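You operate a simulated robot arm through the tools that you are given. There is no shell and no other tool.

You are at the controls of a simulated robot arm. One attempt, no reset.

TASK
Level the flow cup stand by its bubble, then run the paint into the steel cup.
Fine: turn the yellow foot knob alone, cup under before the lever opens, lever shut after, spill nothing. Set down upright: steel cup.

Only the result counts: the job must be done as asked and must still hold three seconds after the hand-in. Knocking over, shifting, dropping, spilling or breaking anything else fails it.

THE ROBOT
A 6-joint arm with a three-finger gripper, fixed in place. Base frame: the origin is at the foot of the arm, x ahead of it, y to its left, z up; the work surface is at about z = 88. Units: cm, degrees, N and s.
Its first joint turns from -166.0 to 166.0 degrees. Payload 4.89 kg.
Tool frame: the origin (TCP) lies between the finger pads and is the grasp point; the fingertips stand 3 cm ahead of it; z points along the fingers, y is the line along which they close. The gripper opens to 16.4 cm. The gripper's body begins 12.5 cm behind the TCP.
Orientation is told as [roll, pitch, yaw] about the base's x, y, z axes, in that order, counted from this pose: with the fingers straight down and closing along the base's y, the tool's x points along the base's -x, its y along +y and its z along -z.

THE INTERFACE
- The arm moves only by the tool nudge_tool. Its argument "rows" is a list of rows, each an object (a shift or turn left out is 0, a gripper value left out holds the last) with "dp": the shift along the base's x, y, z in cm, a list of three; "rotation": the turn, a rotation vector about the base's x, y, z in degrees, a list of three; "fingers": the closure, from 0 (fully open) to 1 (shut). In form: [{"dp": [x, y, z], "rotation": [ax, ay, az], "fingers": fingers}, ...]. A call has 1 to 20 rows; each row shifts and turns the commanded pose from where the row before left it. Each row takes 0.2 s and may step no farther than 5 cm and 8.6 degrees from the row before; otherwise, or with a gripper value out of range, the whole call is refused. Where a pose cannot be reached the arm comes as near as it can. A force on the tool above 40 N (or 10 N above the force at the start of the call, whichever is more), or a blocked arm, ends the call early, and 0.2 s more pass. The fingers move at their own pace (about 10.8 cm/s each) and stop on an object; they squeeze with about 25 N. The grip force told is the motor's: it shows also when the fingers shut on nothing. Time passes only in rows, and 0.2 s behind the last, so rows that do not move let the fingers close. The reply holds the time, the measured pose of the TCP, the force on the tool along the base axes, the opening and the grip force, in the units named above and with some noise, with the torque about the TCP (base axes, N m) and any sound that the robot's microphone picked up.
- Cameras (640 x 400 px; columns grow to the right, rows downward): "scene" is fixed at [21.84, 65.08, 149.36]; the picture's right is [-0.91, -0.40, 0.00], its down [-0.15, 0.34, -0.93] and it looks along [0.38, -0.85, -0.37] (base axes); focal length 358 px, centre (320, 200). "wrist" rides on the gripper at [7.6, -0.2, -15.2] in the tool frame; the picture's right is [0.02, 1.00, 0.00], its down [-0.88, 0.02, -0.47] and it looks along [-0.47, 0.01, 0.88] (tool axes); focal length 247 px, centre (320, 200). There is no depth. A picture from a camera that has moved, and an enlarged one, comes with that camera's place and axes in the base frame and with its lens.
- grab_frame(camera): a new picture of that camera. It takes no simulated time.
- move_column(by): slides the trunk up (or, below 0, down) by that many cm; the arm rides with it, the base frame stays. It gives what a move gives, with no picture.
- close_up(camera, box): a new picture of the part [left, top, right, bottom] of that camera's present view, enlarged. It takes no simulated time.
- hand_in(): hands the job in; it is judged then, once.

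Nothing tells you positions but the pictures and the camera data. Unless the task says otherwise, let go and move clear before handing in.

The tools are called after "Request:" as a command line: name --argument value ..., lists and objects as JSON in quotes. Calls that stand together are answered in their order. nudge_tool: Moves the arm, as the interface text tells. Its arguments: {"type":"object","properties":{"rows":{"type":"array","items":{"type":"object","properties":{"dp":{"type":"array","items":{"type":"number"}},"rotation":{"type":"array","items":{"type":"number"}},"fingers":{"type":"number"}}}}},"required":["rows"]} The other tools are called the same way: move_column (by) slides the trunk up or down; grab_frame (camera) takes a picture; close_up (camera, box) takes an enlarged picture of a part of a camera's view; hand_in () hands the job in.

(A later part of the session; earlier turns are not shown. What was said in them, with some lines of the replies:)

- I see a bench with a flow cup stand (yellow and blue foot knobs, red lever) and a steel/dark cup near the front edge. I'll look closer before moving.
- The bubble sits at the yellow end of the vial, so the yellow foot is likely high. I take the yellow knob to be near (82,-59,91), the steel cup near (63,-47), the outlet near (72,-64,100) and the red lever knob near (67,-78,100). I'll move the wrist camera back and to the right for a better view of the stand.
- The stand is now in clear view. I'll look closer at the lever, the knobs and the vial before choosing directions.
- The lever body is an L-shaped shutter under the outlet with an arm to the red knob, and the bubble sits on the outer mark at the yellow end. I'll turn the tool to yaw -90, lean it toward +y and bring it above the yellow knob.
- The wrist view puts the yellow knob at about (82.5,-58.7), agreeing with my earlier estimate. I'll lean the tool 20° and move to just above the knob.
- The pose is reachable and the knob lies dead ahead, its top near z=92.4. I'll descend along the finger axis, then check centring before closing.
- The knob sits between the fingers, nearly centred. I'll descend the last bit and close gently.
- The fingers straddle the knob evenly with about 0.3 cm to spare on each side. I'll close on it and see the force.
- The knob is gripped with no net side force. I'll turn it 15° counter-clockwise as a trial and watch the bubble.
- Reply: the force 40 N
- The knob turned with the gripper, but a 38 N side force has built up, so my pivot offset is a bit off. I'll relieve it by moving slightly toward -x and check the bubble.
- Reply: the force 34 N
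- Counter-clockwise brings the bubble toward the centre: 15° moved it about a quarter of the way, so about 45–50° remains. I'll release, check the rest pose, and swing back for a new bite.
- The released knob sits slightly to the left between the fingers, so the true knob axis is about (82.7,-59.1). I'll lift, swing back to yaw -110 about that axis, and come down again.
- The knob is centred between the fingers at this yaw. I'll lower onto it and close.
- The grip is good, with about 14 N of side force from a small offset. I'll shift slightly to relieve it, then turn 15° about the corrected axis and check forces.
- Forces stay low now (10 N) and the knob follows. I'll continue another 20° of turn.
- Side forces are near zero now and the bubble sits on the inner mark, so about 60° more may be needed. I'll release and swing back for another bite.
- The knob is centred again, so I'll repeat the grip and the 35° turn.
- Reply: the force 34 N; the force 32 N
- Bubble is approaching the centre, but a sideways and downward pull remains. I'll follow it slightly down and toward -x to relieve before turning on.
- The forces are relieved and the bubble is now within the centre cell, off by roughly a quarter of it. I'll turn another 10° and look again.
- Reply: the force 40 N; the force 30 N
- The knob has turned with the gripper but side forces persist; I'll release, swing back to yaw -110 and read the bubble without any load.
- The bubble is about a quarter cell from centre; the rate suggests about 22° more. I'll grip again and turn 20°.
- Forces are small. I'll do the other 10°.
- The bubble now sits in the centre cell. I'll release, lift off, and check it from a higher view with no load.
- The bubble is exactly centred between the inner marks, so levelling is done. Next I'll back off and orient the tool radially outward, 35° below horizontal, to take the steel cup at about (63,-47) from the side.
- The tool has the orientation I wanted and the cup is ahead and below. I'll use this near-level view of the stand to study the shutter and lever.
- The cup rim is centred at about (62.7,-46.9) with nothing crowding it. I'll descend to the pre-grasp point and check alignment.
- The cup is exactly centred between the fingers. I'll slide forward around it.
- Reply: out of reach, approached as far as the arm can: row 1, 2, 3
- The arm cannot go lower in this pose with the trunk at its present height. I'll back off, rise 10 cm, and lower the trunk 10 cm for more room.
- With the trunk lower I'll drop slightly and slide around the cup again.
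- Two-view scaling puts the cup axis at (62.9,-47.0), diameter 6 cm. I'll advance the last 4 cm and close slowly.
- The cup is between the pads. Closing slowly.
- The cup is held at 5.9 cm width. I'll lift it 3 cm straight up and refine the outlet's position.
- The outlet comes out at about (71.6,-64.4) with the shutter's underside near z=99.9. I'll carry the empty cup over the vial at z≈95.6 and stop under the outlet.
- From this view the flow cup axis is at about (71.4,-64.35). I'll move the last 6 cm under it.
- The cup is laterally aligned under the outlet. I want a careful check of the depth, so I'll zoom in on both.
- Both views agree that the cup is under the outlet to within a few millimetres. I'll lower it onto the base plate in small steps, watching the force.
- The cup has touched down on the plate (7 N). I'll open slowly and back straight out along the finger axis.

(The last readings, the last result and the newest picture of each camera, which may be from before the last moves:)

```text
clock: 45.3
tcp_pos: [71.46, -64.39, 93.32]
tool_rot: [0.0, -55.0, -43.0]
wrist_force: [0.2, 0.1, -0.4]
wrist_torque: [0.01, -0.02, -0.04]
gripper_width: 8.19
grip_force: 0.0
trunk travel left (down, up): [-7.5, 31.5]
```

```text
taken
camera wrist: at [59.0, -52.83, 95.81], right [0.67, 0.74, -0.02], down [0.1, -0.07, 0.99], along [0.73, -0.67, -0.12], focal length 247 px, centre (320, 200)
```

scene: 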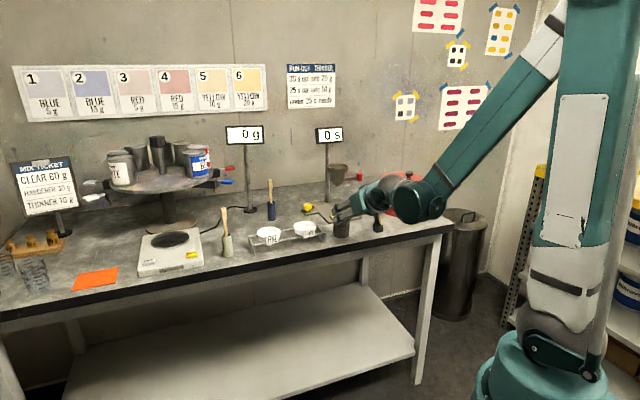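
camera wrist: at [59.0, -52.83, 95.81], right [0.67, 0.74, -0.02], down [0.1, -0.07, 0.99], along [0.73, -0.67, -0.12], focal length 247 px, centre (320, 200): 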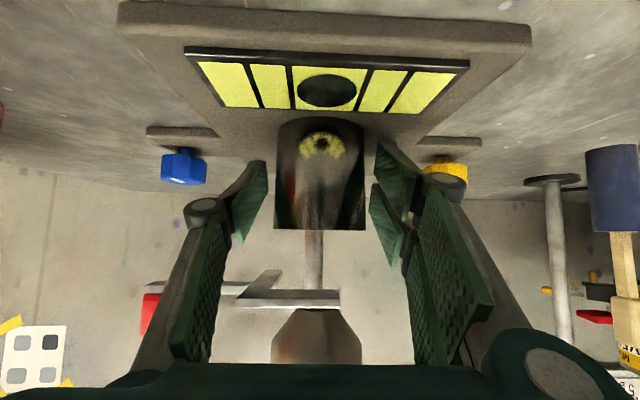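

The cup stands free and upright, bubble centred. I'll retreat straight back along the finger axis.

Request:
nudge_tool --rows '[{"dp": [-1.2, 1.12, 1.15]}, {"dp": [-1.2, 1.12, 1.15]}, {"dp": [-1.2, 1.12, 1.15]}, {"dp": [-1.2, 1.12, 1.15]}, {"dp": [-1.2, 1.12, 1.15]}, {"dp": [-1.2, 1.12, 1.15]}, {"dp": [-1.2, 1.12, 2]}, {"dp": [-1.2, 1.12, 3]}, {"dp": [-1.2, 1.12, 4]}, {"dp": [-1, 1, 4]}]'

Request:
grab_frame --camera "wrist"

Request:
grab_frame --camera "scene"

```text
clock: 47.5
tcp_pos: [59.67, -53.23, 113.25]
tool_rot: [0.0, -54.9, -43.0]
wrist_force: [2.5, -1.1, -1.2]
wrist_torque: [0.05, 0.09, 0.0]
gripper_width: 8.19
grip_force: 0.0
trunk travel left (down, up): [-7.5, 31.5]
```

```text
taken
camera wrist: at [47.23, -41.83, 115.68], right [0.67, 0.74, -0.02], down [0.1, -0.07, 0.99], along [0.73, -0.67, -0.12], focal length 247 px, centre (320, 200)
```

wrist: 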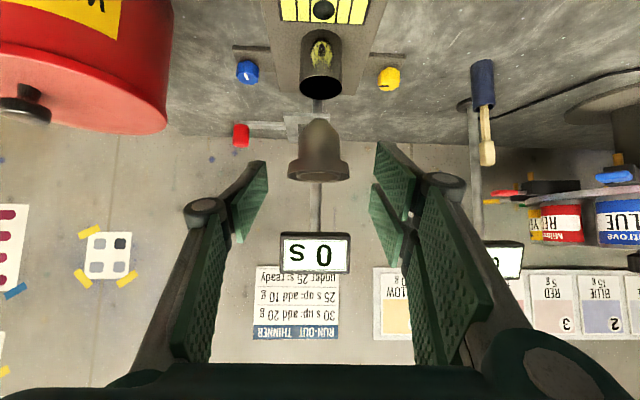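

```text
taken
```

scene: 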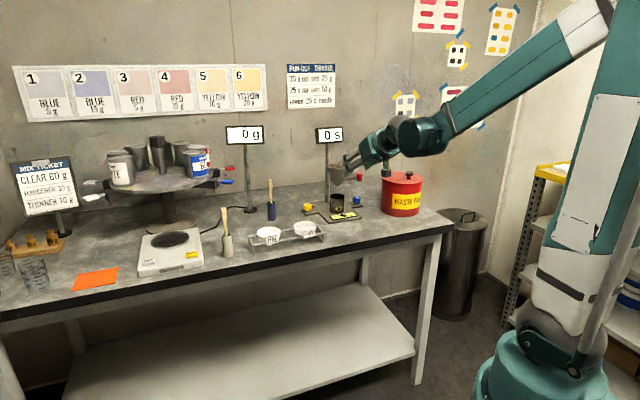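

The cup is placed and I'm clear. I'll zoom in on the lever from here.

Request:
close_up --camera "wrist" --box '[216, 60, 376, 160]'

Request:
close_up --camera "scene" --box '[315, 155, 371, 217]'

```text
4.00 times, centred on (296, 110) of wrist
camera zoom: at [47.23, -41.83, 115.68], right [0.67, 0.74, -0.02], down [0.1, -0.07, 0.99], along [0.73, -0.67, -0.12], focal length 988 px, centre (416, 560)
```

zoom: 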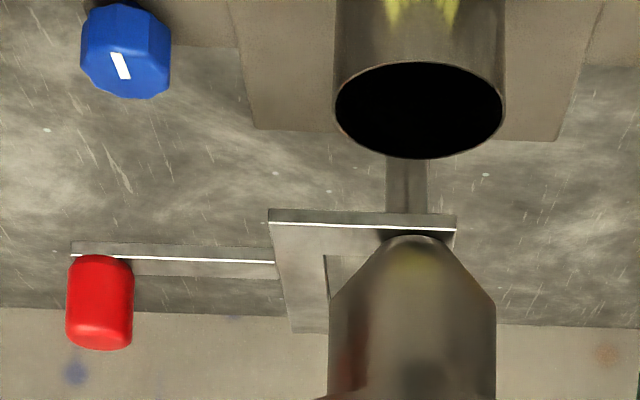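

```text
6.45 times, centred on (343, 186) of scene
camera zoom: at [21.84, 65.08, 149.36], right [-0.91, -0.4, 0.0], down [-0.15, 0.34, -0.93], along [0.38, -0.85, -0.37], focal length 2307 px, centre (172, 290)
```

zoom: 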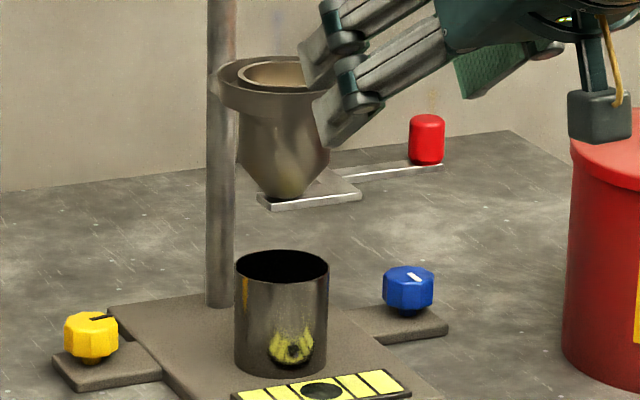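

The shutter plate blocks the outlet from below, with its arm running out to the red knob. I'll raise the trunk again, turn the tool to yaw 0 with a 25° lean, and approach the red knob from above.

Request:
move_column --by 10

Request:
nudge_tool --rows '[{"dp": [-0.3, -2, 0], "rotation": [0, 0, 7.17]}, {"dp": [-0.3, -2, 0], "rotation": [0, 0, 7.17]}, {"dp": [-0.3, -2, 0], "rotation": [0, 0, 7.17]}, {"dp": [-0.3, -2, 0], "rotation": [0, 0, 7.17]}, {"dp": [-0.3, -2, 0], "rotation": [0, 0, 7.17]}, {"dp": [-0.3, -2, 0], "rotation": [0, 0, 7.17]}, {"dp": [0.5, -2, -0.5], "rotation": [0, 7.5, 0]}, {"dp": [0.5, -2, -0.5], "rotation": [0, 7.5, 0]}, {"dp": [0.5, -2, -0.5], "rotation": [0, 7.5, 0]}, {"dp": [0.5, -2, -0.5], "rotation": [0, 7.5, 0]}]'

Request:
grab_frame --camera "wrist"

Request:
grab_frame --camera "scene"

```text
clock: 48.9
tcp_pos: [59.65, -53.19, 123.17]
tool_rot: [0.0, -55.1, -43.0]
wrist_force: [1.3, -0.4, 0.7]
wrist_torque: [-0.05, -0.02, 0.03]
gripper_width: 8.2
grip_force: 0.1
trunk travel left (down, up): [-17.5, 21.5]
```

```text
clock: 51.1
tcp_pos: [59.75, -73.08, 121.25]
tool_rot: [0.0, -24.8, -0.1]
wrist_force: [-0.8, 1.0, 1.0]
wrist_torque: [-0.19, -0.06, -0.07]
gripper_width: 8.19
grip_force: 0.1
trunk travel left (down, up): [-17.5, 21.5]
```

```text
taken
camera wrist: at [46.47, -73.21, 131.9], right [-0.02, 1.0, -0.01], down [0.6, 0.02, 0.8], along [0.8, 0.01, -0.6], focal length 247 px, centre (320, 200)
```

wrist: 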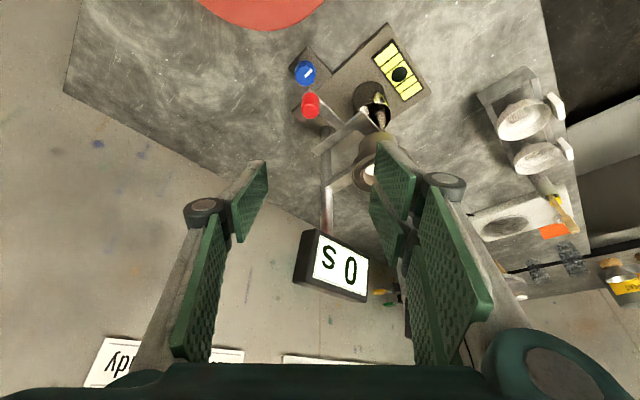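

```text
taken
```

scene: 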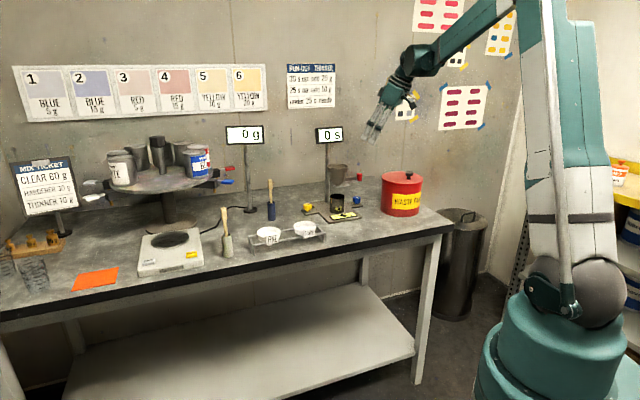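

Request:
close_up --camera "wrist" --box '[280, 50, 424, 200]'

Request:
close_up --camera "wrist" --box '[288, 80, 400, 150]'

```text
2.67 times, centred on (352, 125) of wrist
camera zoom: at [46.47, -73.21, 131.9], right [-0.02, 1.0, -0.01], down [0.6, 0.02, 0.8], along [0.8, 0.01, -0.6], focal length 659 px, centre (235, 400)
```

zoom: 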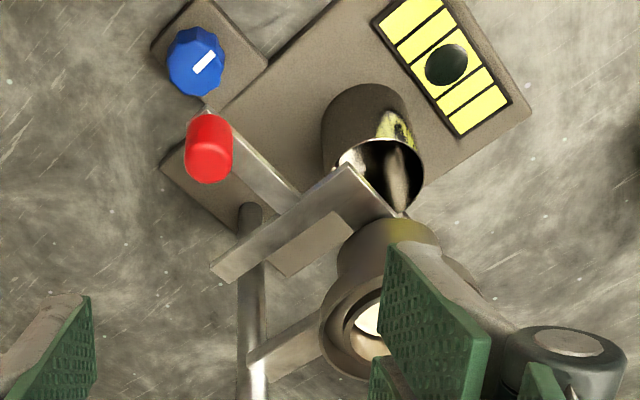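

```text
5.71 times, centred on (344, 115) of wrist
camera zoom: at [46.47, -73.21, 131.9], right [-0.02, 1.0, -0.01], down [0.6, 0.02, 0.8], along [0.8, 0.01, -0.6], focal length 1411 px, centre (183, 686)
```

zoom: 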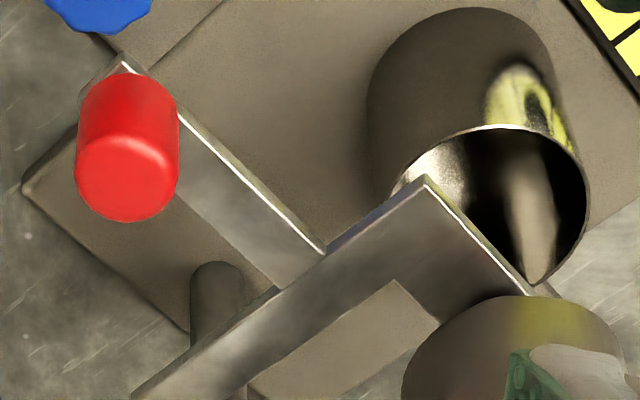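

From here the red knob is at about (65.3,-74.4), top near z=103.3. Every plausible way the lever can move has the knob travelling toward -y, so I'll straddle it loosely with the fingers along y and push gently.

Request:
nudge_tool --rows '[{"dp": [0.4, -0.4, -3.5], "fingers": 0.7}, {"dp": [0.4, -0.4, -3.5]}, {"dp": [0.4, -0.5, -2.7]}, {}]'

Request:
grab_frame --camera "wrist"

Request:
close_up --camera "scene" --box '[310, 130, 406, 190]'

```text
clock: 52.1
tcp_pos: [61.01, -74.56, 111.5]
tool_rot: [-0.1, -24.9, 0.0]
wrist_force: [0.5, -0.9, -1.1]
wrist_torque: [0.07, 0.04, 0.05]
gripper_width: 4.9
grip_force: 0.0
trunk travel left (down, up): [-17.5, 21.5]
```

```text
taken
camera wrist: at [47.73, -74.61, 122.04], right [-0.02, 1.0, -0.01], down [0.6, 0.02, 0.8], along [0.8, 0.01, -0.6], focal length 247 px, centre (320, 200)
```

wrist: 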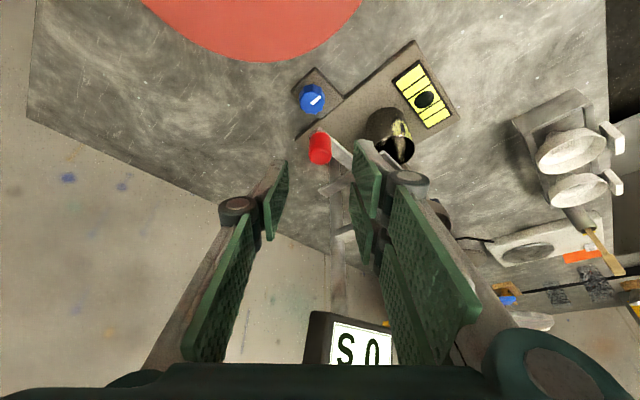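

```text
6.67 times, centred on (358, 160) of scene
camera zoom: at [21.84, 65.08, 149.36], right [-0.91, -0.4, 0.0], down [-0.15, 0.34, -0.93], along [0.38, -0.85, -0.37], focal length 2384 px, centre (67, 467)
```

zoom: 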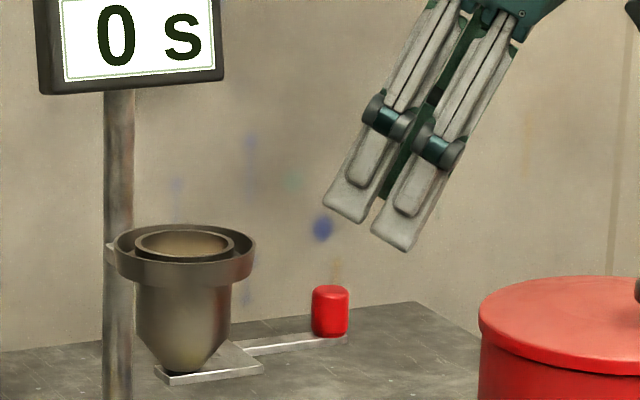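

Aligned with the knob. Descending to straddle it.

Request:
nudge_tool --rows '[{"dp": [1.3, 0, -2.8]}, {"dp": [1.0, 0, -2.4]}, {"dp": [0.8, 0, -1.6]}]'

Request:
grab_frame --camera "wrist"

Request:
close_up --camera "scene" --box '[310, 140, 390, 190]'

```text
clock: 52.9
tcp_pos: [64.06, -74.55, 104.75]
tool_rot: [-0.1, -25.0, -0.1]
wrist_force: [-0.4, 0.7, 0.3]
wrist_torque: [-0.01, 0.01, 0.01]
gripper_width: 4.94
grip_force: 0.1
trunk travel left (down, up): [-17.5, 21.5]
```

```text
taken
camera wrist: at [50.79, -74.64, 115.31], right [-0.02, 1.0, -0.01], down [0.6, 0.02, 0.8], along [0.8, 0.01, -0.6], focal length 247 px, centre (320, 200)
```

wrist: 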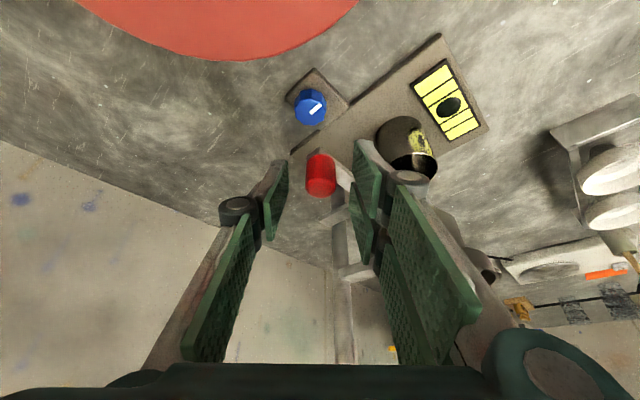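

```text
8.00 times, centred on (350, 165) of scene
camera zoom: at [21.84, 65.08, 149.36], right [-0.91, -0.4, 0.0], down [-0.15, 0.34, -0.93], along [0.38, -0.85, -0.37], focal length 2861 px, centre (80, 480)
```

zoom: 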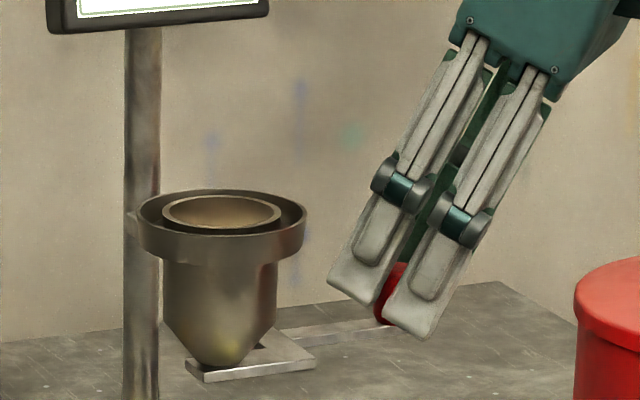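

The fingers straddle the knob with about 1.3 cm on each side. I'll lower slightly and ease toward -y until contact.

Request:
nudge_tool --rows '[{"dp": [0.1, 0, -0.35]}, {"dp": [0, -0.5, 0]}, {"dp": [0, -0.4, 0]}]'

Request:
close_up --camera "wrist" --box '[240, 110, 400, 210]'

```text
clock: 53.7
tcp_pos: [64.19, -75.49, 104.39]
tool_rot: [0.1, -24.9, 0.0]
wrist_force: [0.6, 0.4, 0.4]
wrist_torque: [-0.04, 0.0, -0.01]
gripper_width: 4.91
grip_force: 0.0
trunk travel left (down, up): [-17.5, 21.5]
```

```text
4.00 times, centred on (320, 160) of wrist
camera zoom: at [50.84, -75.51, 114.98], right [-0.02, 1.0, -0.01], down [0.6, 0.02, 0.8], along [0.8, 0.01, -0.6], focal length 988 px, centre (320, 360)
```

zoom: 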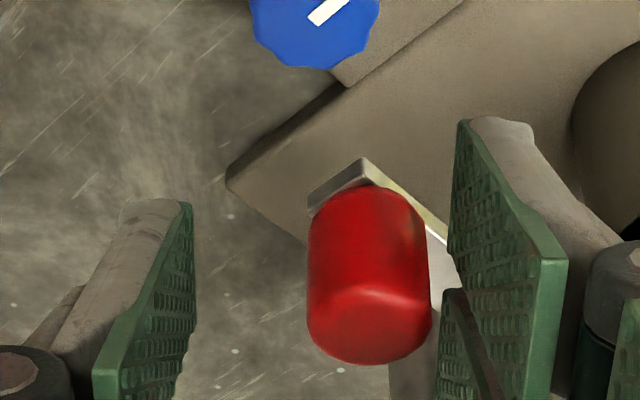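

Request:
nudge_tool --rows '[{"dp": [0, -0.2, 0]}, {"dp": [0, -0.15, 0]}]'

Request:
nudge_tool --rows '[{"dp": [0, -0.15, 0]}]'

Request:
nudge_tool --rows '[{"dp": [0, -0.15, 0]}]'

Request:
close_up --camera "wrist" --box '[240, 110, 400, 210]'

```text
clock: 54.3
tcp_pos: [64.28, -75.71, 104.48]
tool_rot: [0.0, -25.0, 0.0]
wrist_force: [0.8, -0.4, 0.2]
wrist_torque: [0.0, -0.02, 0.0]
gripper_width: 4.91
grip_force: 0.0
trunk travel left (down, up): [-17.5, 21.5]
```

```text
clock: 54.7
tcp_pos: [64.29, -75.92, 104.32]
tool_rot: [0.0, -25.1, -0.1]
wrist_force: [-0.9, 1.1, -0.5]
wrist_torque: [0.0, -0.01, 0.0]
gripper_width: 4.92
grip_force: 0.1
trunk travel left (down, up): [-17.5, 21.5]
```

```text
clock: 55.1
tcp_pos: [64.35, -76.05, 104.34]
tool_rot: [0.0, -25.0, 0.0]
wrist_force: [0.2, 0.2, 0.4]
wrist_torque: [-0.03, -0.01, 0.02]
gripper_width: 4.95
grip_force: 0.2
trunk travel left (down, up): [-17.5, 21.5]
```

```text
4.00 times, centred on (320, 160) of wrist
camera zoom: at [50.87, -76.21, 114.96], right [-0.02, 1.0, -0.01], down [0.6, 0.02, 0.8], along [0.8, 0.01, -0.6], focal length 988 px, centre (320, 360)
```

zoom: 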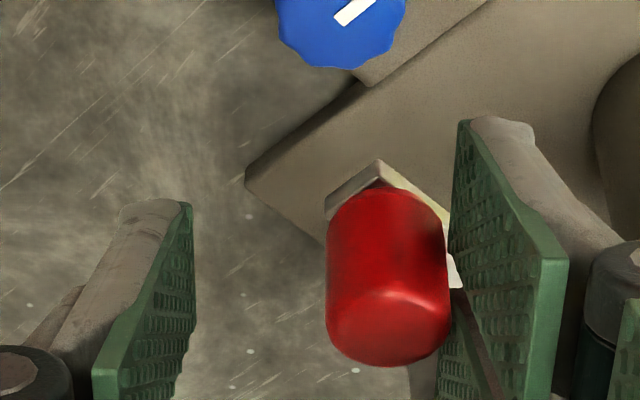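

Request:
nudge_tool --rows '[{"dp": [0, -0.15, 0]}]'

Request:
nudge_tool --rows '[{"dp": [0, -0.15, 0]}]'

Request:
close_up --camera "wrist" --box '[240, 110, 400, 210]'

```text
clock: 55.5
tcp_pos: [64.21, -76.3, 104.33]
tool_rot: [0.1, -25.0, 0.0]
wrist_force: [-0.2, 0.0, -0.1]
wrist_torque: [0.0, 0.0, 0.02]
gripper_width: 4.93
grip_force: 0.2
trunk travel left (down, up): [-17.5, 21.5]
```

```text
clock: 55.9
tcp_pos: [64.19, -76.35, 104.38]
tool_rot: [0.0, -24.9, -0.1]
wrist_force: [-1.4, 0.9, -0.8]
wrist_torque: [-0.01, -0.02, 0.0]
gripper_width: 4.94
grip_force: 0.2
trunk travel left (down, up): [-17.5, 21.5]
```

```text
4.00 times, centred on (320, 160) of wrist
camera zoom: at [50.87, -76.49, 114.96], right [-0.02, 1.0, -0.01], down [0.6, 0.02, 0.8], along [0.8, 0.01, -0.6], focal length 988 px, centre (320, 360)
```

zoom: 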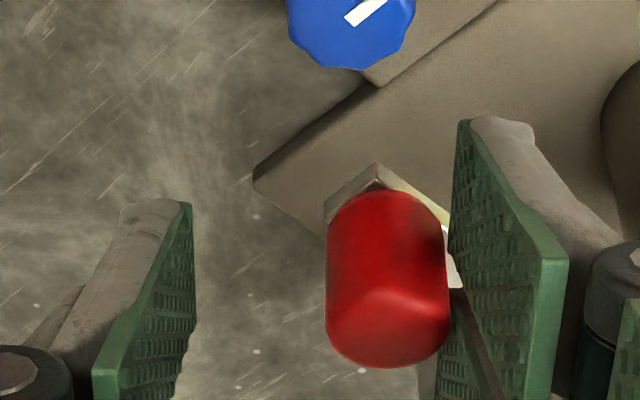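

The knob is now moving with the finger at almost no force, so -y is the right way. I'll continue in small steps.

Request:
nudge_tool --rows '[{"dp": [0, -0.3, 0]}, {"dp": [0, -0.3, 0]}, {"dp": [0, -0.3, 0]}]'

Request:
grab_frame --camera "wrist"

Request:
close_up --camera "wrist" --box '[240, 110, 400, 210]'

Request:
close_up --camera "scene" --box '[306, 120, 402, 220]'

```text
clock: 56.7
tcp_pos: [64.18, -77.32, 104.28]
tool_rot: [0.0, -25.0, 0.1]
wrist_force: [-0.6, -0.1, 0.6]
wrist_torque: [-0.04, 0.0, -0.02]
gripper_width: 4.92
grip_force: 0.1
trunk travel left (down, up): [-17.5, 21.5]
```

```text
taken
camera wrist: at [50.87, -77.37, 114.94], right [-0.02, 1.0, -0.01], down [0.6, 0.02, 0.8], along [0.8, 0.01, -0.6], focal length 247 px, centre (320, 200)
```

wrist: 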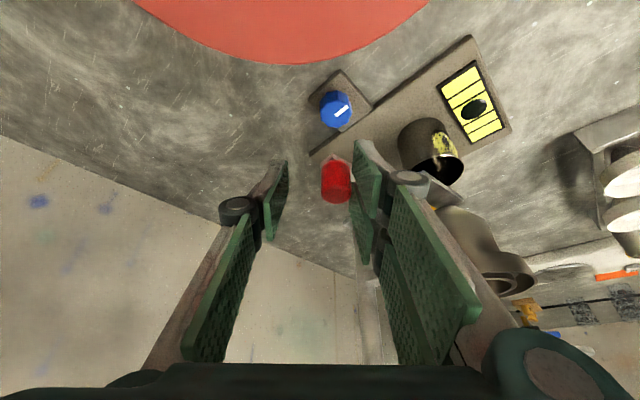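

```text
4.00 times, centred on (320, 160) of wrist
camera zoom: at [50.87, -77.37, 114.94], right [-0.02, 1.0, -0.01], down [0.6, 0.02, 0.8], along [0.8, 0.01, -0.6], focal length 988 px, centre (320, 360)
```

zoom: 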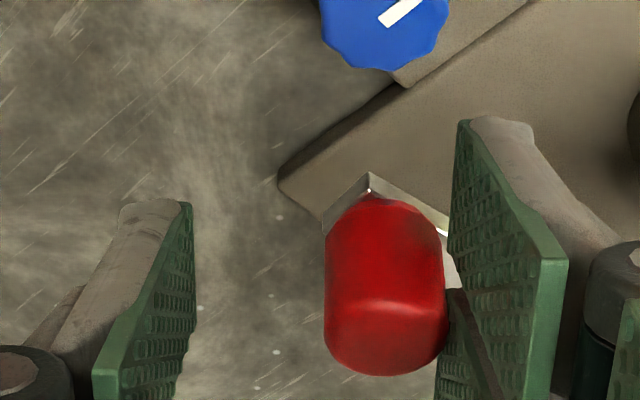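

```text
4.00 times, centred on (354, 170) of scene
camera zoom: at [21.84, 65.08, 149.36], right [-0.91, -0.4, 0.0], down [-0.15, 0.34, -0.93], along [0.38, -0.85, -0.37], focal length 1430 px, centre (184, 320)
```

zoom: 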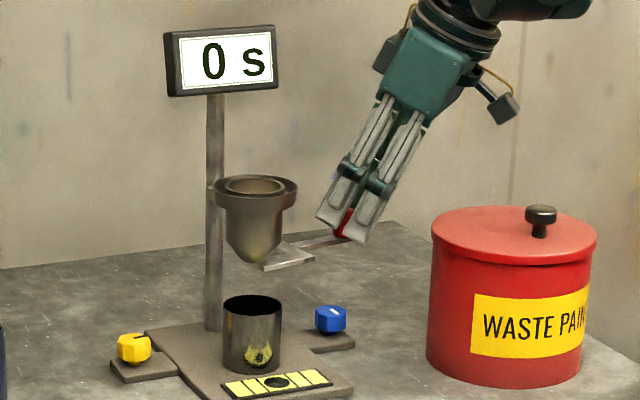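

The knob tracks an arc about the post, as expected of a hinge. I'll continue following the arc and watch the timer.

Request:
nudge_tool --rows '[{"dp": [0.08, -0.3, 0]}, {"dp": [0.08, -0.3, 0]}, {"dp": [0.09, -0.3, 0]}, {"dp": [0.1, -0.3, 0]}, {"dp": [0.1, -0.3, 0]}]'

Request:
grab_frame --camera "wrist"

Request:
close_up --camera "scene" --box '[306, 120, 402, 220]'

```text
clock: 57.9
tcp_pos: [64.62, -78.77, 104.36]
tool_rot: [0.1, -25.0, 0.0]
wrist_force: [0.4, 0.3, 0.6]
wrist_torque: [-0.02, 0.04, 0.01]
gripper_width: 4.93
grip_force: 0.1
trunk travel left (down, up): [-17.5, 21.5]
```

```text
taken
camera wrist: at [51.3, -78.87, 114.95], right [-0.02, 1.0, -0.01], down [0.6, 0.02, 0.8], along [0.8, 0.01, -0.6], focal length 247 px, centre (320, 200)
```

wrist: 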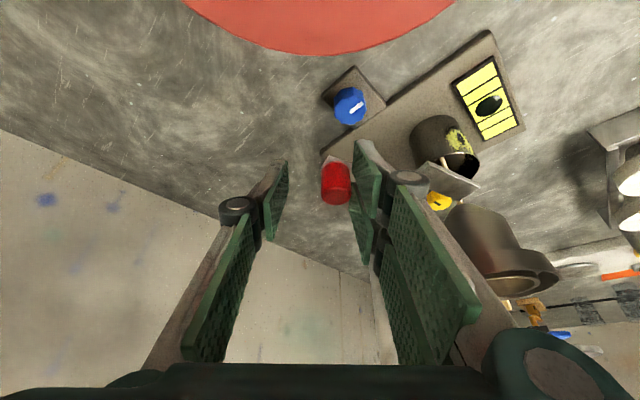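

```text
4.00 times, centred on (354, 170) of scene
camera zoom: at [21.84, 65.08, 149.36], right [-0.91, -0.4, 0.0], down [-0.15, 0.34, -0.93], along [0.38, -0.85, -0.37], focal length 1430 px, centre (184, 320)
```

zoom: 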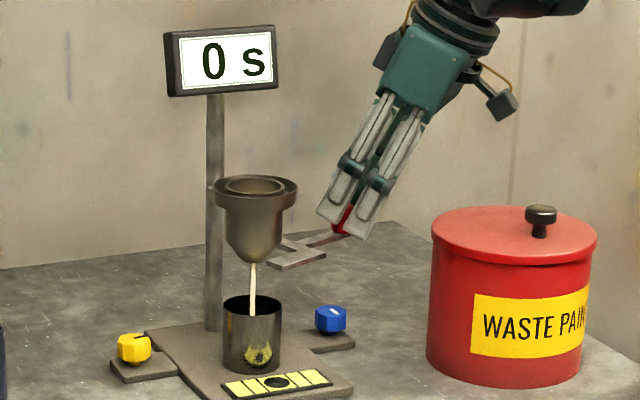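

Paint is flowing cleanly into the steel cup. I'll open a little further and then wait while it runs out.

Request:
nudge_tool --rows '[{"dp": [0.1, -0.3, 0]}, {"dp": [0.1, -0.3, 0]}, {"dp": [0.1, -0.3, 0]}, {}, {}, {}, {}, {}]'

Request:
close_up --camera "scene" --box '[306, 120, 402, 220]'

Request:
grab_frame --camera "wrist"

```text
clock: 59.7
tcp_pos: [64.9, -79.58, 104.38]
tool_rot: [0.0, -25.0, -0.1]
wrist_force: [-0.2, 0.1, -0.2]
wrist_torque: [0.01, 0.0, -0.03]
gripper_width: 4.91
grip_force: 0.1
trunk travel left (down, up): [-17.5, 21.5]
```

```text
4.00 times, centred on (354, 170) of scene
camera zoom: at [21.84, 65.08, 149.36], right [-0.91, -0.4, 0.0], down [-0.15, 0.34, -0.93], along [0.38, -0.85, -0.37], focal length 1430 px, centre (184, 320)
```

zoom: 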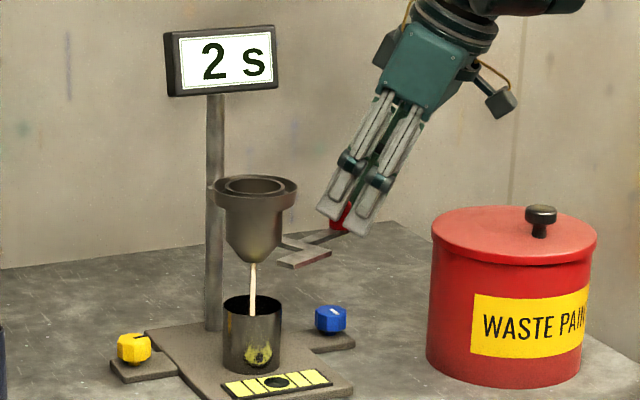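

```text
taken
camera wrist: at [51.63, -79.76, 114.97], right [-0.02, 1.0, -0.01], down [0.6, 0.02, 0.8], along [0.8, 0.01, -0.6], focal length 247 px, centre (320, 200)
```

wrist: 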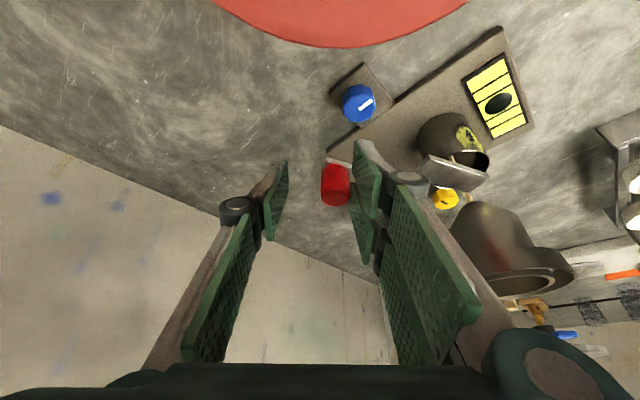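

The timer is running and the stream is steady. I'll wait.

Request:
nudge_tool --rows '[{}, {}, {}, {}, {}, {}, {}, {}, {}, {}, {}, {}, {}, {}, {}, {}, {}, {}, {}, {}]'

Request:
nudge_tool --rows '[{}, {}, {}, {}, {}, {}, {}, {}, {}, {}, {}, {}, {}, {}, {}, {}, {}, {}, {}, {}]'

Request:
close_up --camera "scene" --box '[306, 120, 402, 220]'

```text
clock: 63.9
tcp_pos: [65.0, -79.61, 104.26]
tool_rot: [0.0, -25.1, 0.1]
wrist_force: [0.0, 0.2, 0.3]
wrist_torque: [-0.02, 0.0, 0.0]
gripper_width: 4.94
grip_force: 0.1
trunk travel left (down, up): [-17.5, 21.5]
```

```text
clock: 68.1
tcp_pos: [65.0, -79.68, 104.26]
tool_rot: [0.0, -25.0, 0.0]
wrist_force: [0.0, 0.7, -0.6]
wrist_torque: [-0.04, 0.0, 0.01]
gripper_width: 4.88
grip_force: 0.1
trunk travel left (down, up): [-17.5, 21.5]
```

```text
4.00 times, centred on (354, 170) of scene
camera zoom: at [21.84, 65.08, 149.36], right [-0.91, -0.4, 0.0], down [-0.15, 0.34, -0.93], along [0.38, -0.85, -0.37], focal length 1430 px, centre (184, 320)
```

zoom: 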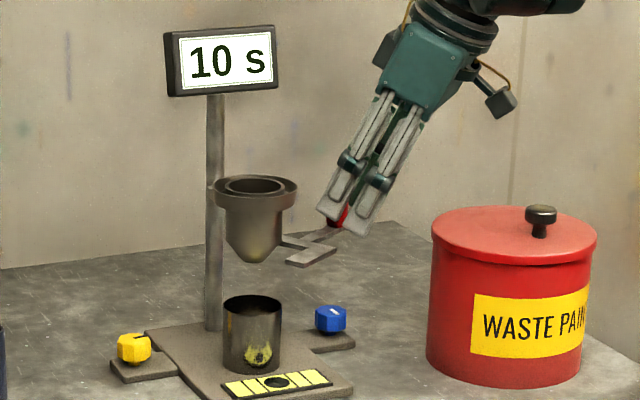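

The stream no longer shows. I'll wait a couple of seconds to confirm the timer has stopped.

Request:
nudge_tool --rows '[{}, {}, {}, {}, {}, {}, {}, {}, {}, {}]'

Request:
close_up --camera "scene" --box '[306, 120, 402, 220]'

Request:
grab_frame --camera "wrist"

Request:
close_up --camera "scene" --box '[322, 155, 370, 185]'

```text
clock: 70.3
tcp_pos: [64.86, -79.61, 104.45]
tool_rot: [0.0, -24.9, 0.0]
wrist_force: [-0.1, 0.3, 0.2]
wrist_torque: [0.01, 0.01, 0.0]
gripper_width: 4.9
grip_force: 0.0
trunk travel left (down, up): [-17.5, 21.5]
```

```text
4.00 times, centred on (354, 170) of scene
camera zoom: at [21.84, 65.08, 149.36], right [-0.91, -0.4, 0.0], down [-0.15, 0.34, -0.93], along [0.38, -0.85, -0.37], focal length 1430 px, centre (184, 320)
```

zoom: 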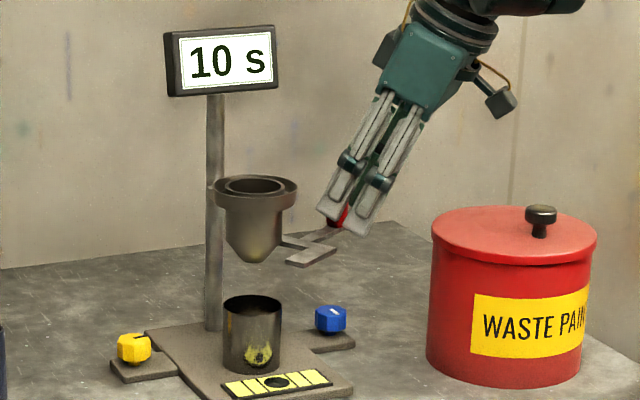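

```text
taken
camera wrist: at [51.63, -79.76, 114.97], right [-0.02, 1.0, -0.01], down [0.6, 0.02, 0.8], along [0.8, 0.01, -0.6], focal length 247 px, centre (320, 200)
```

wrist: 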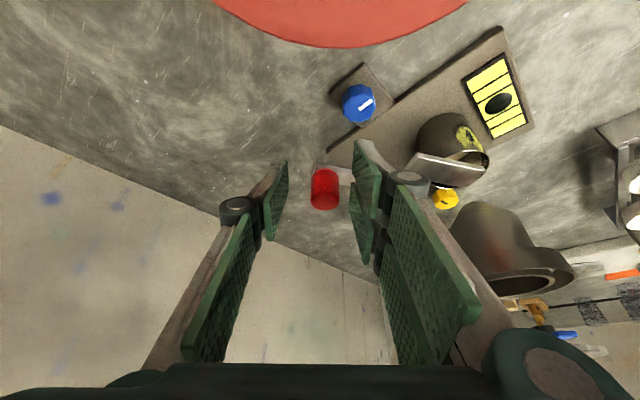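

```text
13.33 times, centred on (346, 170) of scene
camera zoom: at [21.84, 65.08, 149.36], right [-0.91, -0.4, 0.0], down [-0.15, 0.34, -0.93], along [0.38, -0.85, -0.37], focal length 4768 px, centre (-27, 600)
```

zoom: 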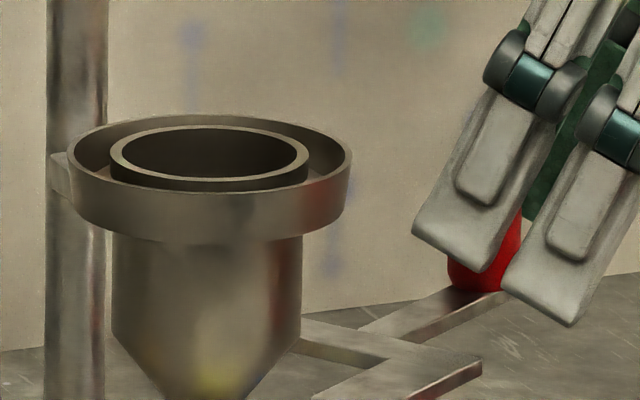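

The timer stopped at 10 s, the flow cup is empty and the stream has ended. Now I'll push the knob back toward +y with the other finger to shut the lever.

Request:
nudge_tool --rows '[{"dp": [-0.03, 0.4, 0]}, {"dp": [-0.05, 0.4, 0]}, {"dp": [-0.05, 0.4, 0]}, {"dp": [-0.1, 0.4, 0]}, {"dp": [-0.1, 0.4, 0]}, {"dp": [-0.1, 0.4, 0]}, {"dp": [-0.1, 0.4, 0]}, {"dp": [-0.08, 0.4, 0]}, {"dp": [-0.08, 0.4, 0]}, {"dp": [-0.05, 0.4, 0]}]'

Request:
grab_frame --camera "wrist"

Request:
close_up --camera "scene" --box '[306, 120, 402, 220]'

```text
clock: 72.5
tcp_pos: [64.33, -75.56, 104.42]
tool_rot: [0.0, -25.0, 0.0]
wrist_force: [-0.6, 0.7, -0.3]
wrist_torque: [0.0, 0.0, -0.01]
gripper_width: 4.89
grip_force: 0.0
trunk travel left (down, up): [-17.5, 21.5]
```

```text
taken
camera wrist: at [50.91, -75.75, 114.97], right [-0.02, 1.0, -0.01], down [0.6, 0.02, 0.8], along [0.8, 0.01, -0.6], focal length 247 px, centre (320, 200)
```

wrist: 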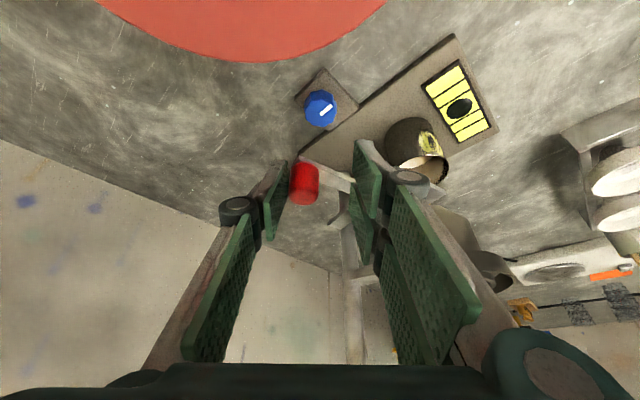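

```text
4.00 times, centred on (354, 170) of scene
camera zoom: at [21.84, 65.08, 149.36], right [-0.91, -0.4, 0.0], down [-0.15, 0.34, -0.93], along [0.38, -0.85, -0.37], focal length 1430 px, centre (184, 320)
```

zoom: 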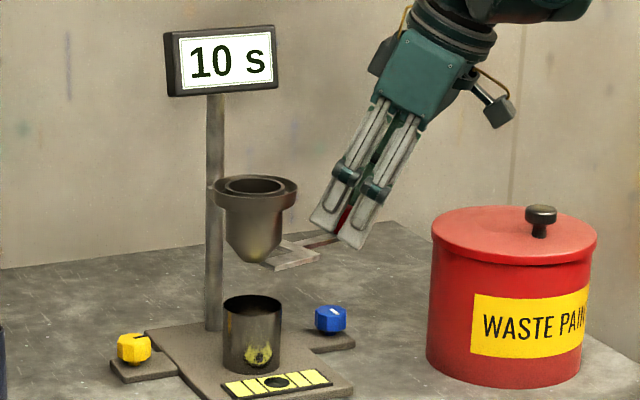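

Request:
nudge_tool --rows '[{"dp": [-0.03, 0.3, 0]}, {"dp": [-0.03, 0.3, 0]}, {"dp": [-0.03, 0.3, 0]}, {"dp": [-0.02, 0.3, 0]}, {"dp": [-0.02, 0.3, 0]}, {"dp": [0, 0.2, 0]}, {"dp": [0, 0.2, 0]}]'

Request:
grab_frame --camera "wrist"

Request:
close_up --camera "scene" --box '[322, 155, 370, 185]'

```text
clock: 74.1
tcp_pos: [64.12, -73.73, 104.25]
tool_rot: [0.0, -25.1, 0.1]
wrist_force: [0.0, 0.7, 0.2]
wrist_torque: [0.02, 0.0, -0.02]
gripper_width: 4.95
grip_force: 0.1
trunk travel left (down, up): [-17.5, 21.5]
```

```text
taken
camera wrist: at [50.75, -73.88, 114.97], right [-0.02, 1.0, -0.01], down [0.6, 0.02, 0.8], along [0.8, 0.01, -0.6], focal length 247 px, centre (320, 200)
```

wrist: 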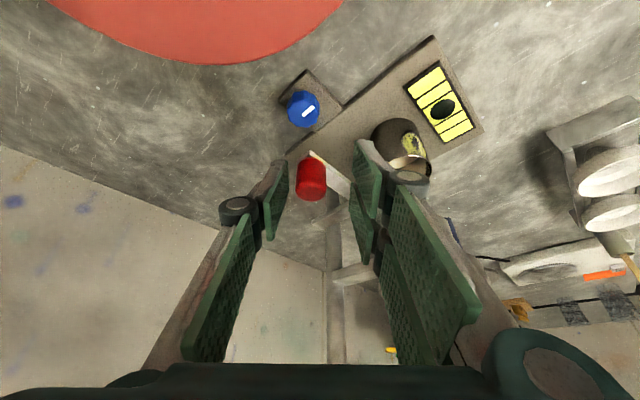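

```text
13.33 times, centred on (346, 170) of scene
camera zoom: at [21.84, 65.08, 149.36], right [-0.91, -0.4, 0.0], down [-0.15, 0.34, -0.93], along [0.38, -0.85, -0.37], focal length 4768 px, centre (-27, 600)
```

zoom: 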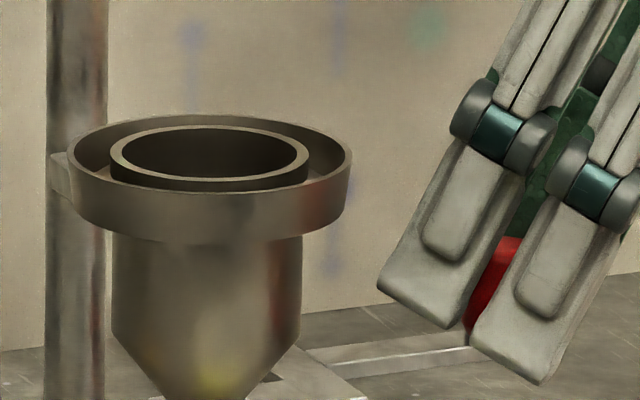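

Request:
close_up --camera "scene" --box '[322, 160, 370, 190]'

Request:
close_up --camera "wrist" --box '[240, 110, 400, 210]'

```text
13.33 times, centred on (346, 175) of scene
camera zoom: at [21.84, 65.08, 149.36], right [-0.91, -0.4, 0.0], down [-0.15, 0.34, -0.93], along [0.38, -0.85, -0.37], focal length 4768 px, centre (-27, 533)
```

zoom: 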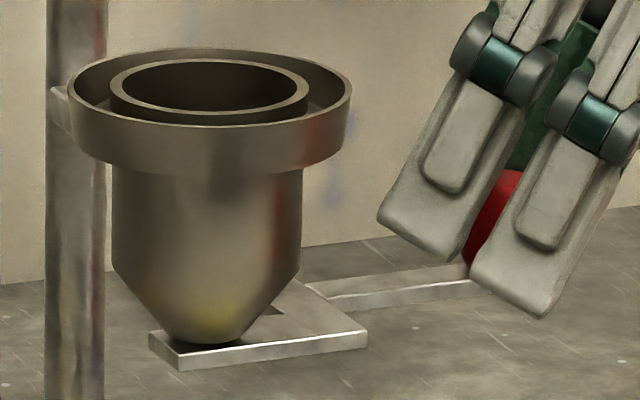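

```text
4.00 times, centred on (320, 160) of wrist
camera zoom: at [50.75, -73.88, 114.97], right [-0.02, 1.0, -0.01], down [0.6, 0.02, 0.8], along [0.8, 0.01, -0.6], focal length 988 px, centre (320, 360)
```

zoom: 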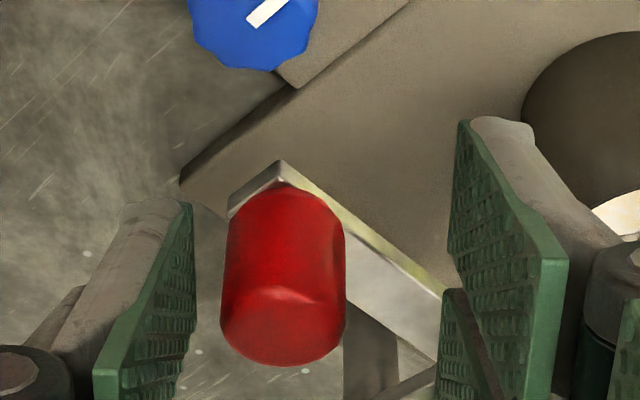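

The shutter's corners match their original pixels, so it's back in the shut position. I'll nudge gently to confirm it is against its stop.

Request:
nudge_tool --rows '[{"dp": [0, 0.2, 0]}, {"dp": [0, 0.15, 0]}]'

Request:
nudge_tool --rows '[{"dp": [0, 0.12, 0]}]'

Request:
close_up --camera "wrist" --box '[240, 110, 400, 210]'

```text
clock: 74.7
tcp_pos: [64.0, -73.49, 104.43]
tool_rot: [0.1, -25.0, 0.1]
wrist_force: [-0.3, -0.4, 0.1]
wrist_torque: [-0.02, -0.01, 0.0]
gripper_width: 4.93
grip_force: 0.0
trunk travel left (down, up): [-17.5, 21.5]
```

```text
clock: 75.1
tcp_pos: [64.11, -73.16, 104.51]
tool_rot: [0.0, -25.0, 0.1]
wrist_force: [0.5, 0.4, 0.4]
wrist_torque: [-0.03, -0.04, -0.01]
gripper_width: 4.93
grip_force: 0.0
trunk travel left (down, up): [-17.5, 21.5]
```

```text
4.00 times, centred on (320, 160) of wrist
camera zoom: at [50.73, -73.4, 114.96], right [-0.02, 1.0, -0.01], down [0.6, 0.02, 0.8], along [0.8, 0.01, -0.6], focal length 988 px, centre (320, 360)
```

zoom: 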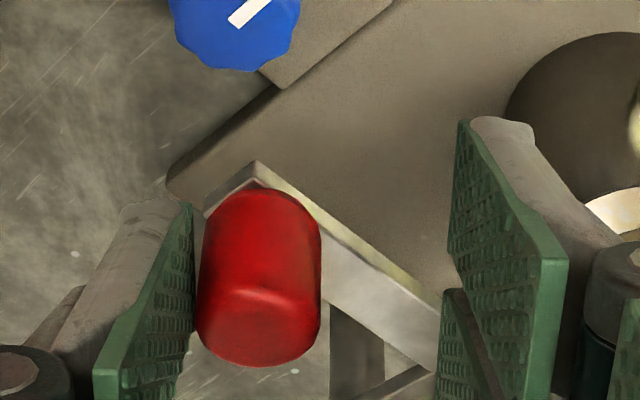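

Request:
nudge_tool --rows '[{"dp": [0, 0.12, 0]}]'

Request:
nudge_tool --rows '[{"dp": [0, 0.1, 0]}]'

Request:
close_up --camera "scene" --box '[322, 160, 370, 190]'

```text
clock: 75.5
tcp_pos: [64.18, -73.16, 104.39]
tool_rot: [0.0, -25.0, -0.2]
wrist_force: [-0.9, 0.4, -0.3]
wrist_torque: [-0.02, 0.0, 0.01]
gripper_width: 4.95
grip_force: 0.4
trunk travel left (down, up): [-17.5, 21.5]
```

```text
clock: 75.9
tcp_pos: [64.08, -73.13, 104.34]
tool_rot: [0.0, -25.1, 0.0]
wrist_force: [0.2, -3.9, 0.6]
wrist_torque: [-0.08, 0.0, -0.05]
gripper_width: 5.05
grip_force: 1.4
trunk travel left (down, up): [-17.5, 21.5]
```

```text
13.33 times, centred on (346, 175) of scene
camera zoom: at [21.84, 65.08, 149.36], right [-0.91, -0.4, 0.0], down [-0.15, 0.34, -0.93], along [0.38, -0.85, -0.37], focal length 4768 px, centre (-27, 533)
```

zoom: 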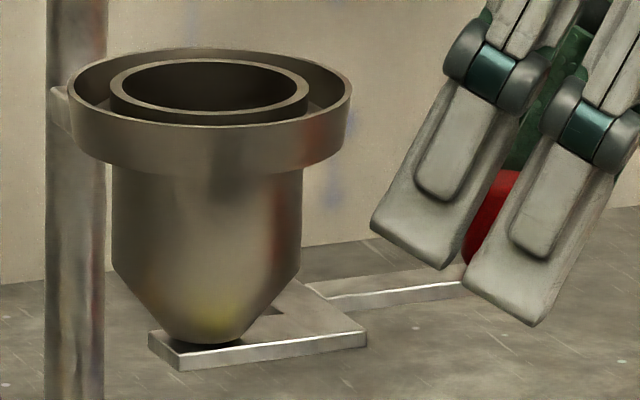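

The lever is firmly on its closed stop. I'll back the finger off and withdraw upward along the finger axis.

Request:
nudge_tool --rows '[{"dp": [0, -0.5, 0]}, {"dp": [0, -0.6, 0]}, {"dp": [-0.7, 0, 1.5]}, {"dp": [-1.2, 0, 2.6]}, {"dp": [-1.5, 0, 3.2]}, {"dp": [-2, 0, 4]}, {"dp": [-3, 1, 3]}, {"dp": [-3, 2, 2]}, {}]'

Request:
grab_frame --camera "wrist"

Request:
grab_frame --camera "scene"

Request:
close_up --camera "scene" --box '[290, 145, 386, 225]'

```text
clock: 77.9
tcp_pos: [52.6, -70.96, 120.79]
tool_rot: [-0.1, -25.0, 0.0]
wrist_force: [-0.1, 0.2, 0.4]
wrist_torque: [-0.13, -0.07, -0.05]
gripper_width: 4.92
grip_force: 0.1
trunk travel left (down, up): [-17.5, 21.5]
```

```text
taken
camera wrist: at [39.2, -71.21, 131.38], right [-0.02, 1.0, -0.01], down [0.6, 0.02, 0.8], along [0.8, 0.01, -0.6], focal length 247 px, centre (320, 200)
```

wrist: 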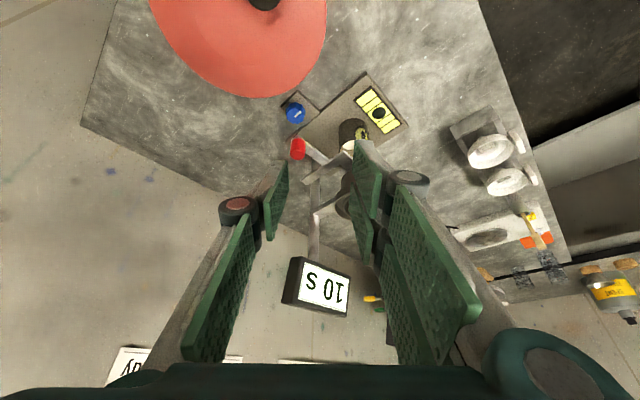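

```text
taken
```

scene: 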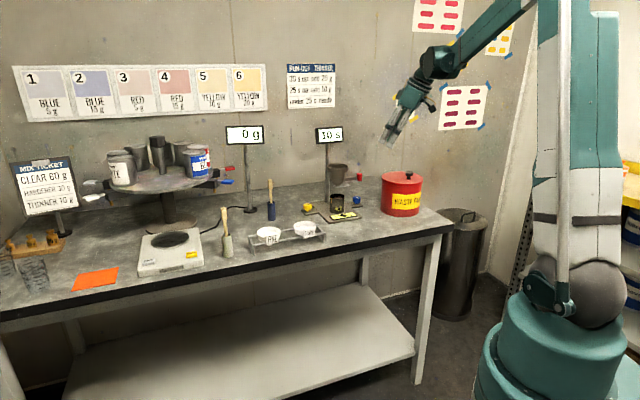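

```text
5.00 times, centred on (338, 185) of scene
camera zoom: at [21.84, 65.08, 149.36], right [-0.91, -0.4, 0.0], down [-0.15, 0.34, -0.93], along [0.38, -0.85, -0.37], focal length 1788 px, centre (230, 275)
```

zoom: 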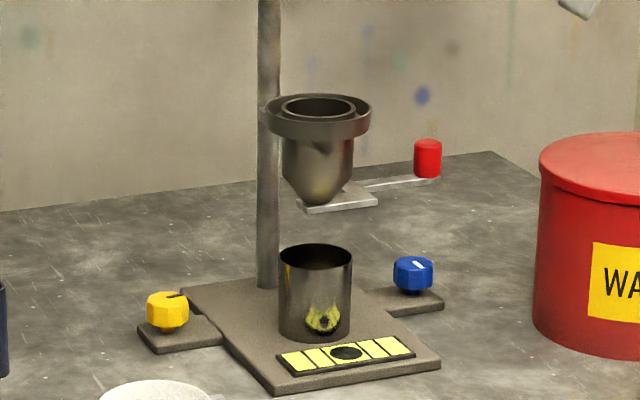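

Request:
close_up --camera "wrist" --box '[320, 70, 416, 160]'

```text
4.44 times, centred on (368, 115) of wrist
camera zoom: at [39.2, -71.21, 131.38], right [-0.02, 1.0, -0.01], down [0.6, 0.02, 0.8], along [0.8, 0.01, -0.6], focal length 1098 px, centre (107, 578)
```

zoom: 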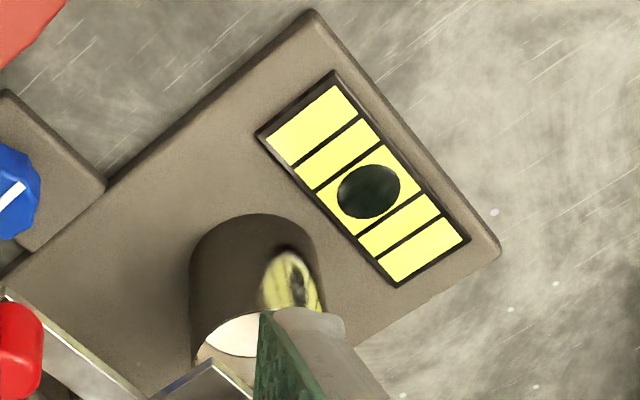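

The bubble is centred, the paint is in the upright steel cup, the lever is shut, nothing is spilled and the arm is clear. I'm handing in.

Request:
hand_in

```text
The job is handed in.
```

The flow cup stand is level, and the paint has run out into the steel cup. I've handed the job in, but no verdict came back.

- **Levelling:** I turned only the yellow foot knob, about 90° counter-clockwise seen from above. The bubble now sits centred between the inner marks.
- **Run:** The steel cup was under the outlet before the lever opened. The stream fell cleanly into it, and the timer stopped at 10 s with the flow cup empty.
- **Afterwards:** I pushed the lever back against its closed stop. The steel cup stands upright on the stand's base plate with the paint in it. The last pictures show no spill and nothing knocked or moved.
- **Forces:** While I turned the knob, the side force peaked at about 38 N. The stand did not shift in the pictures.

The gripper was open and clear of everything at hand-in.
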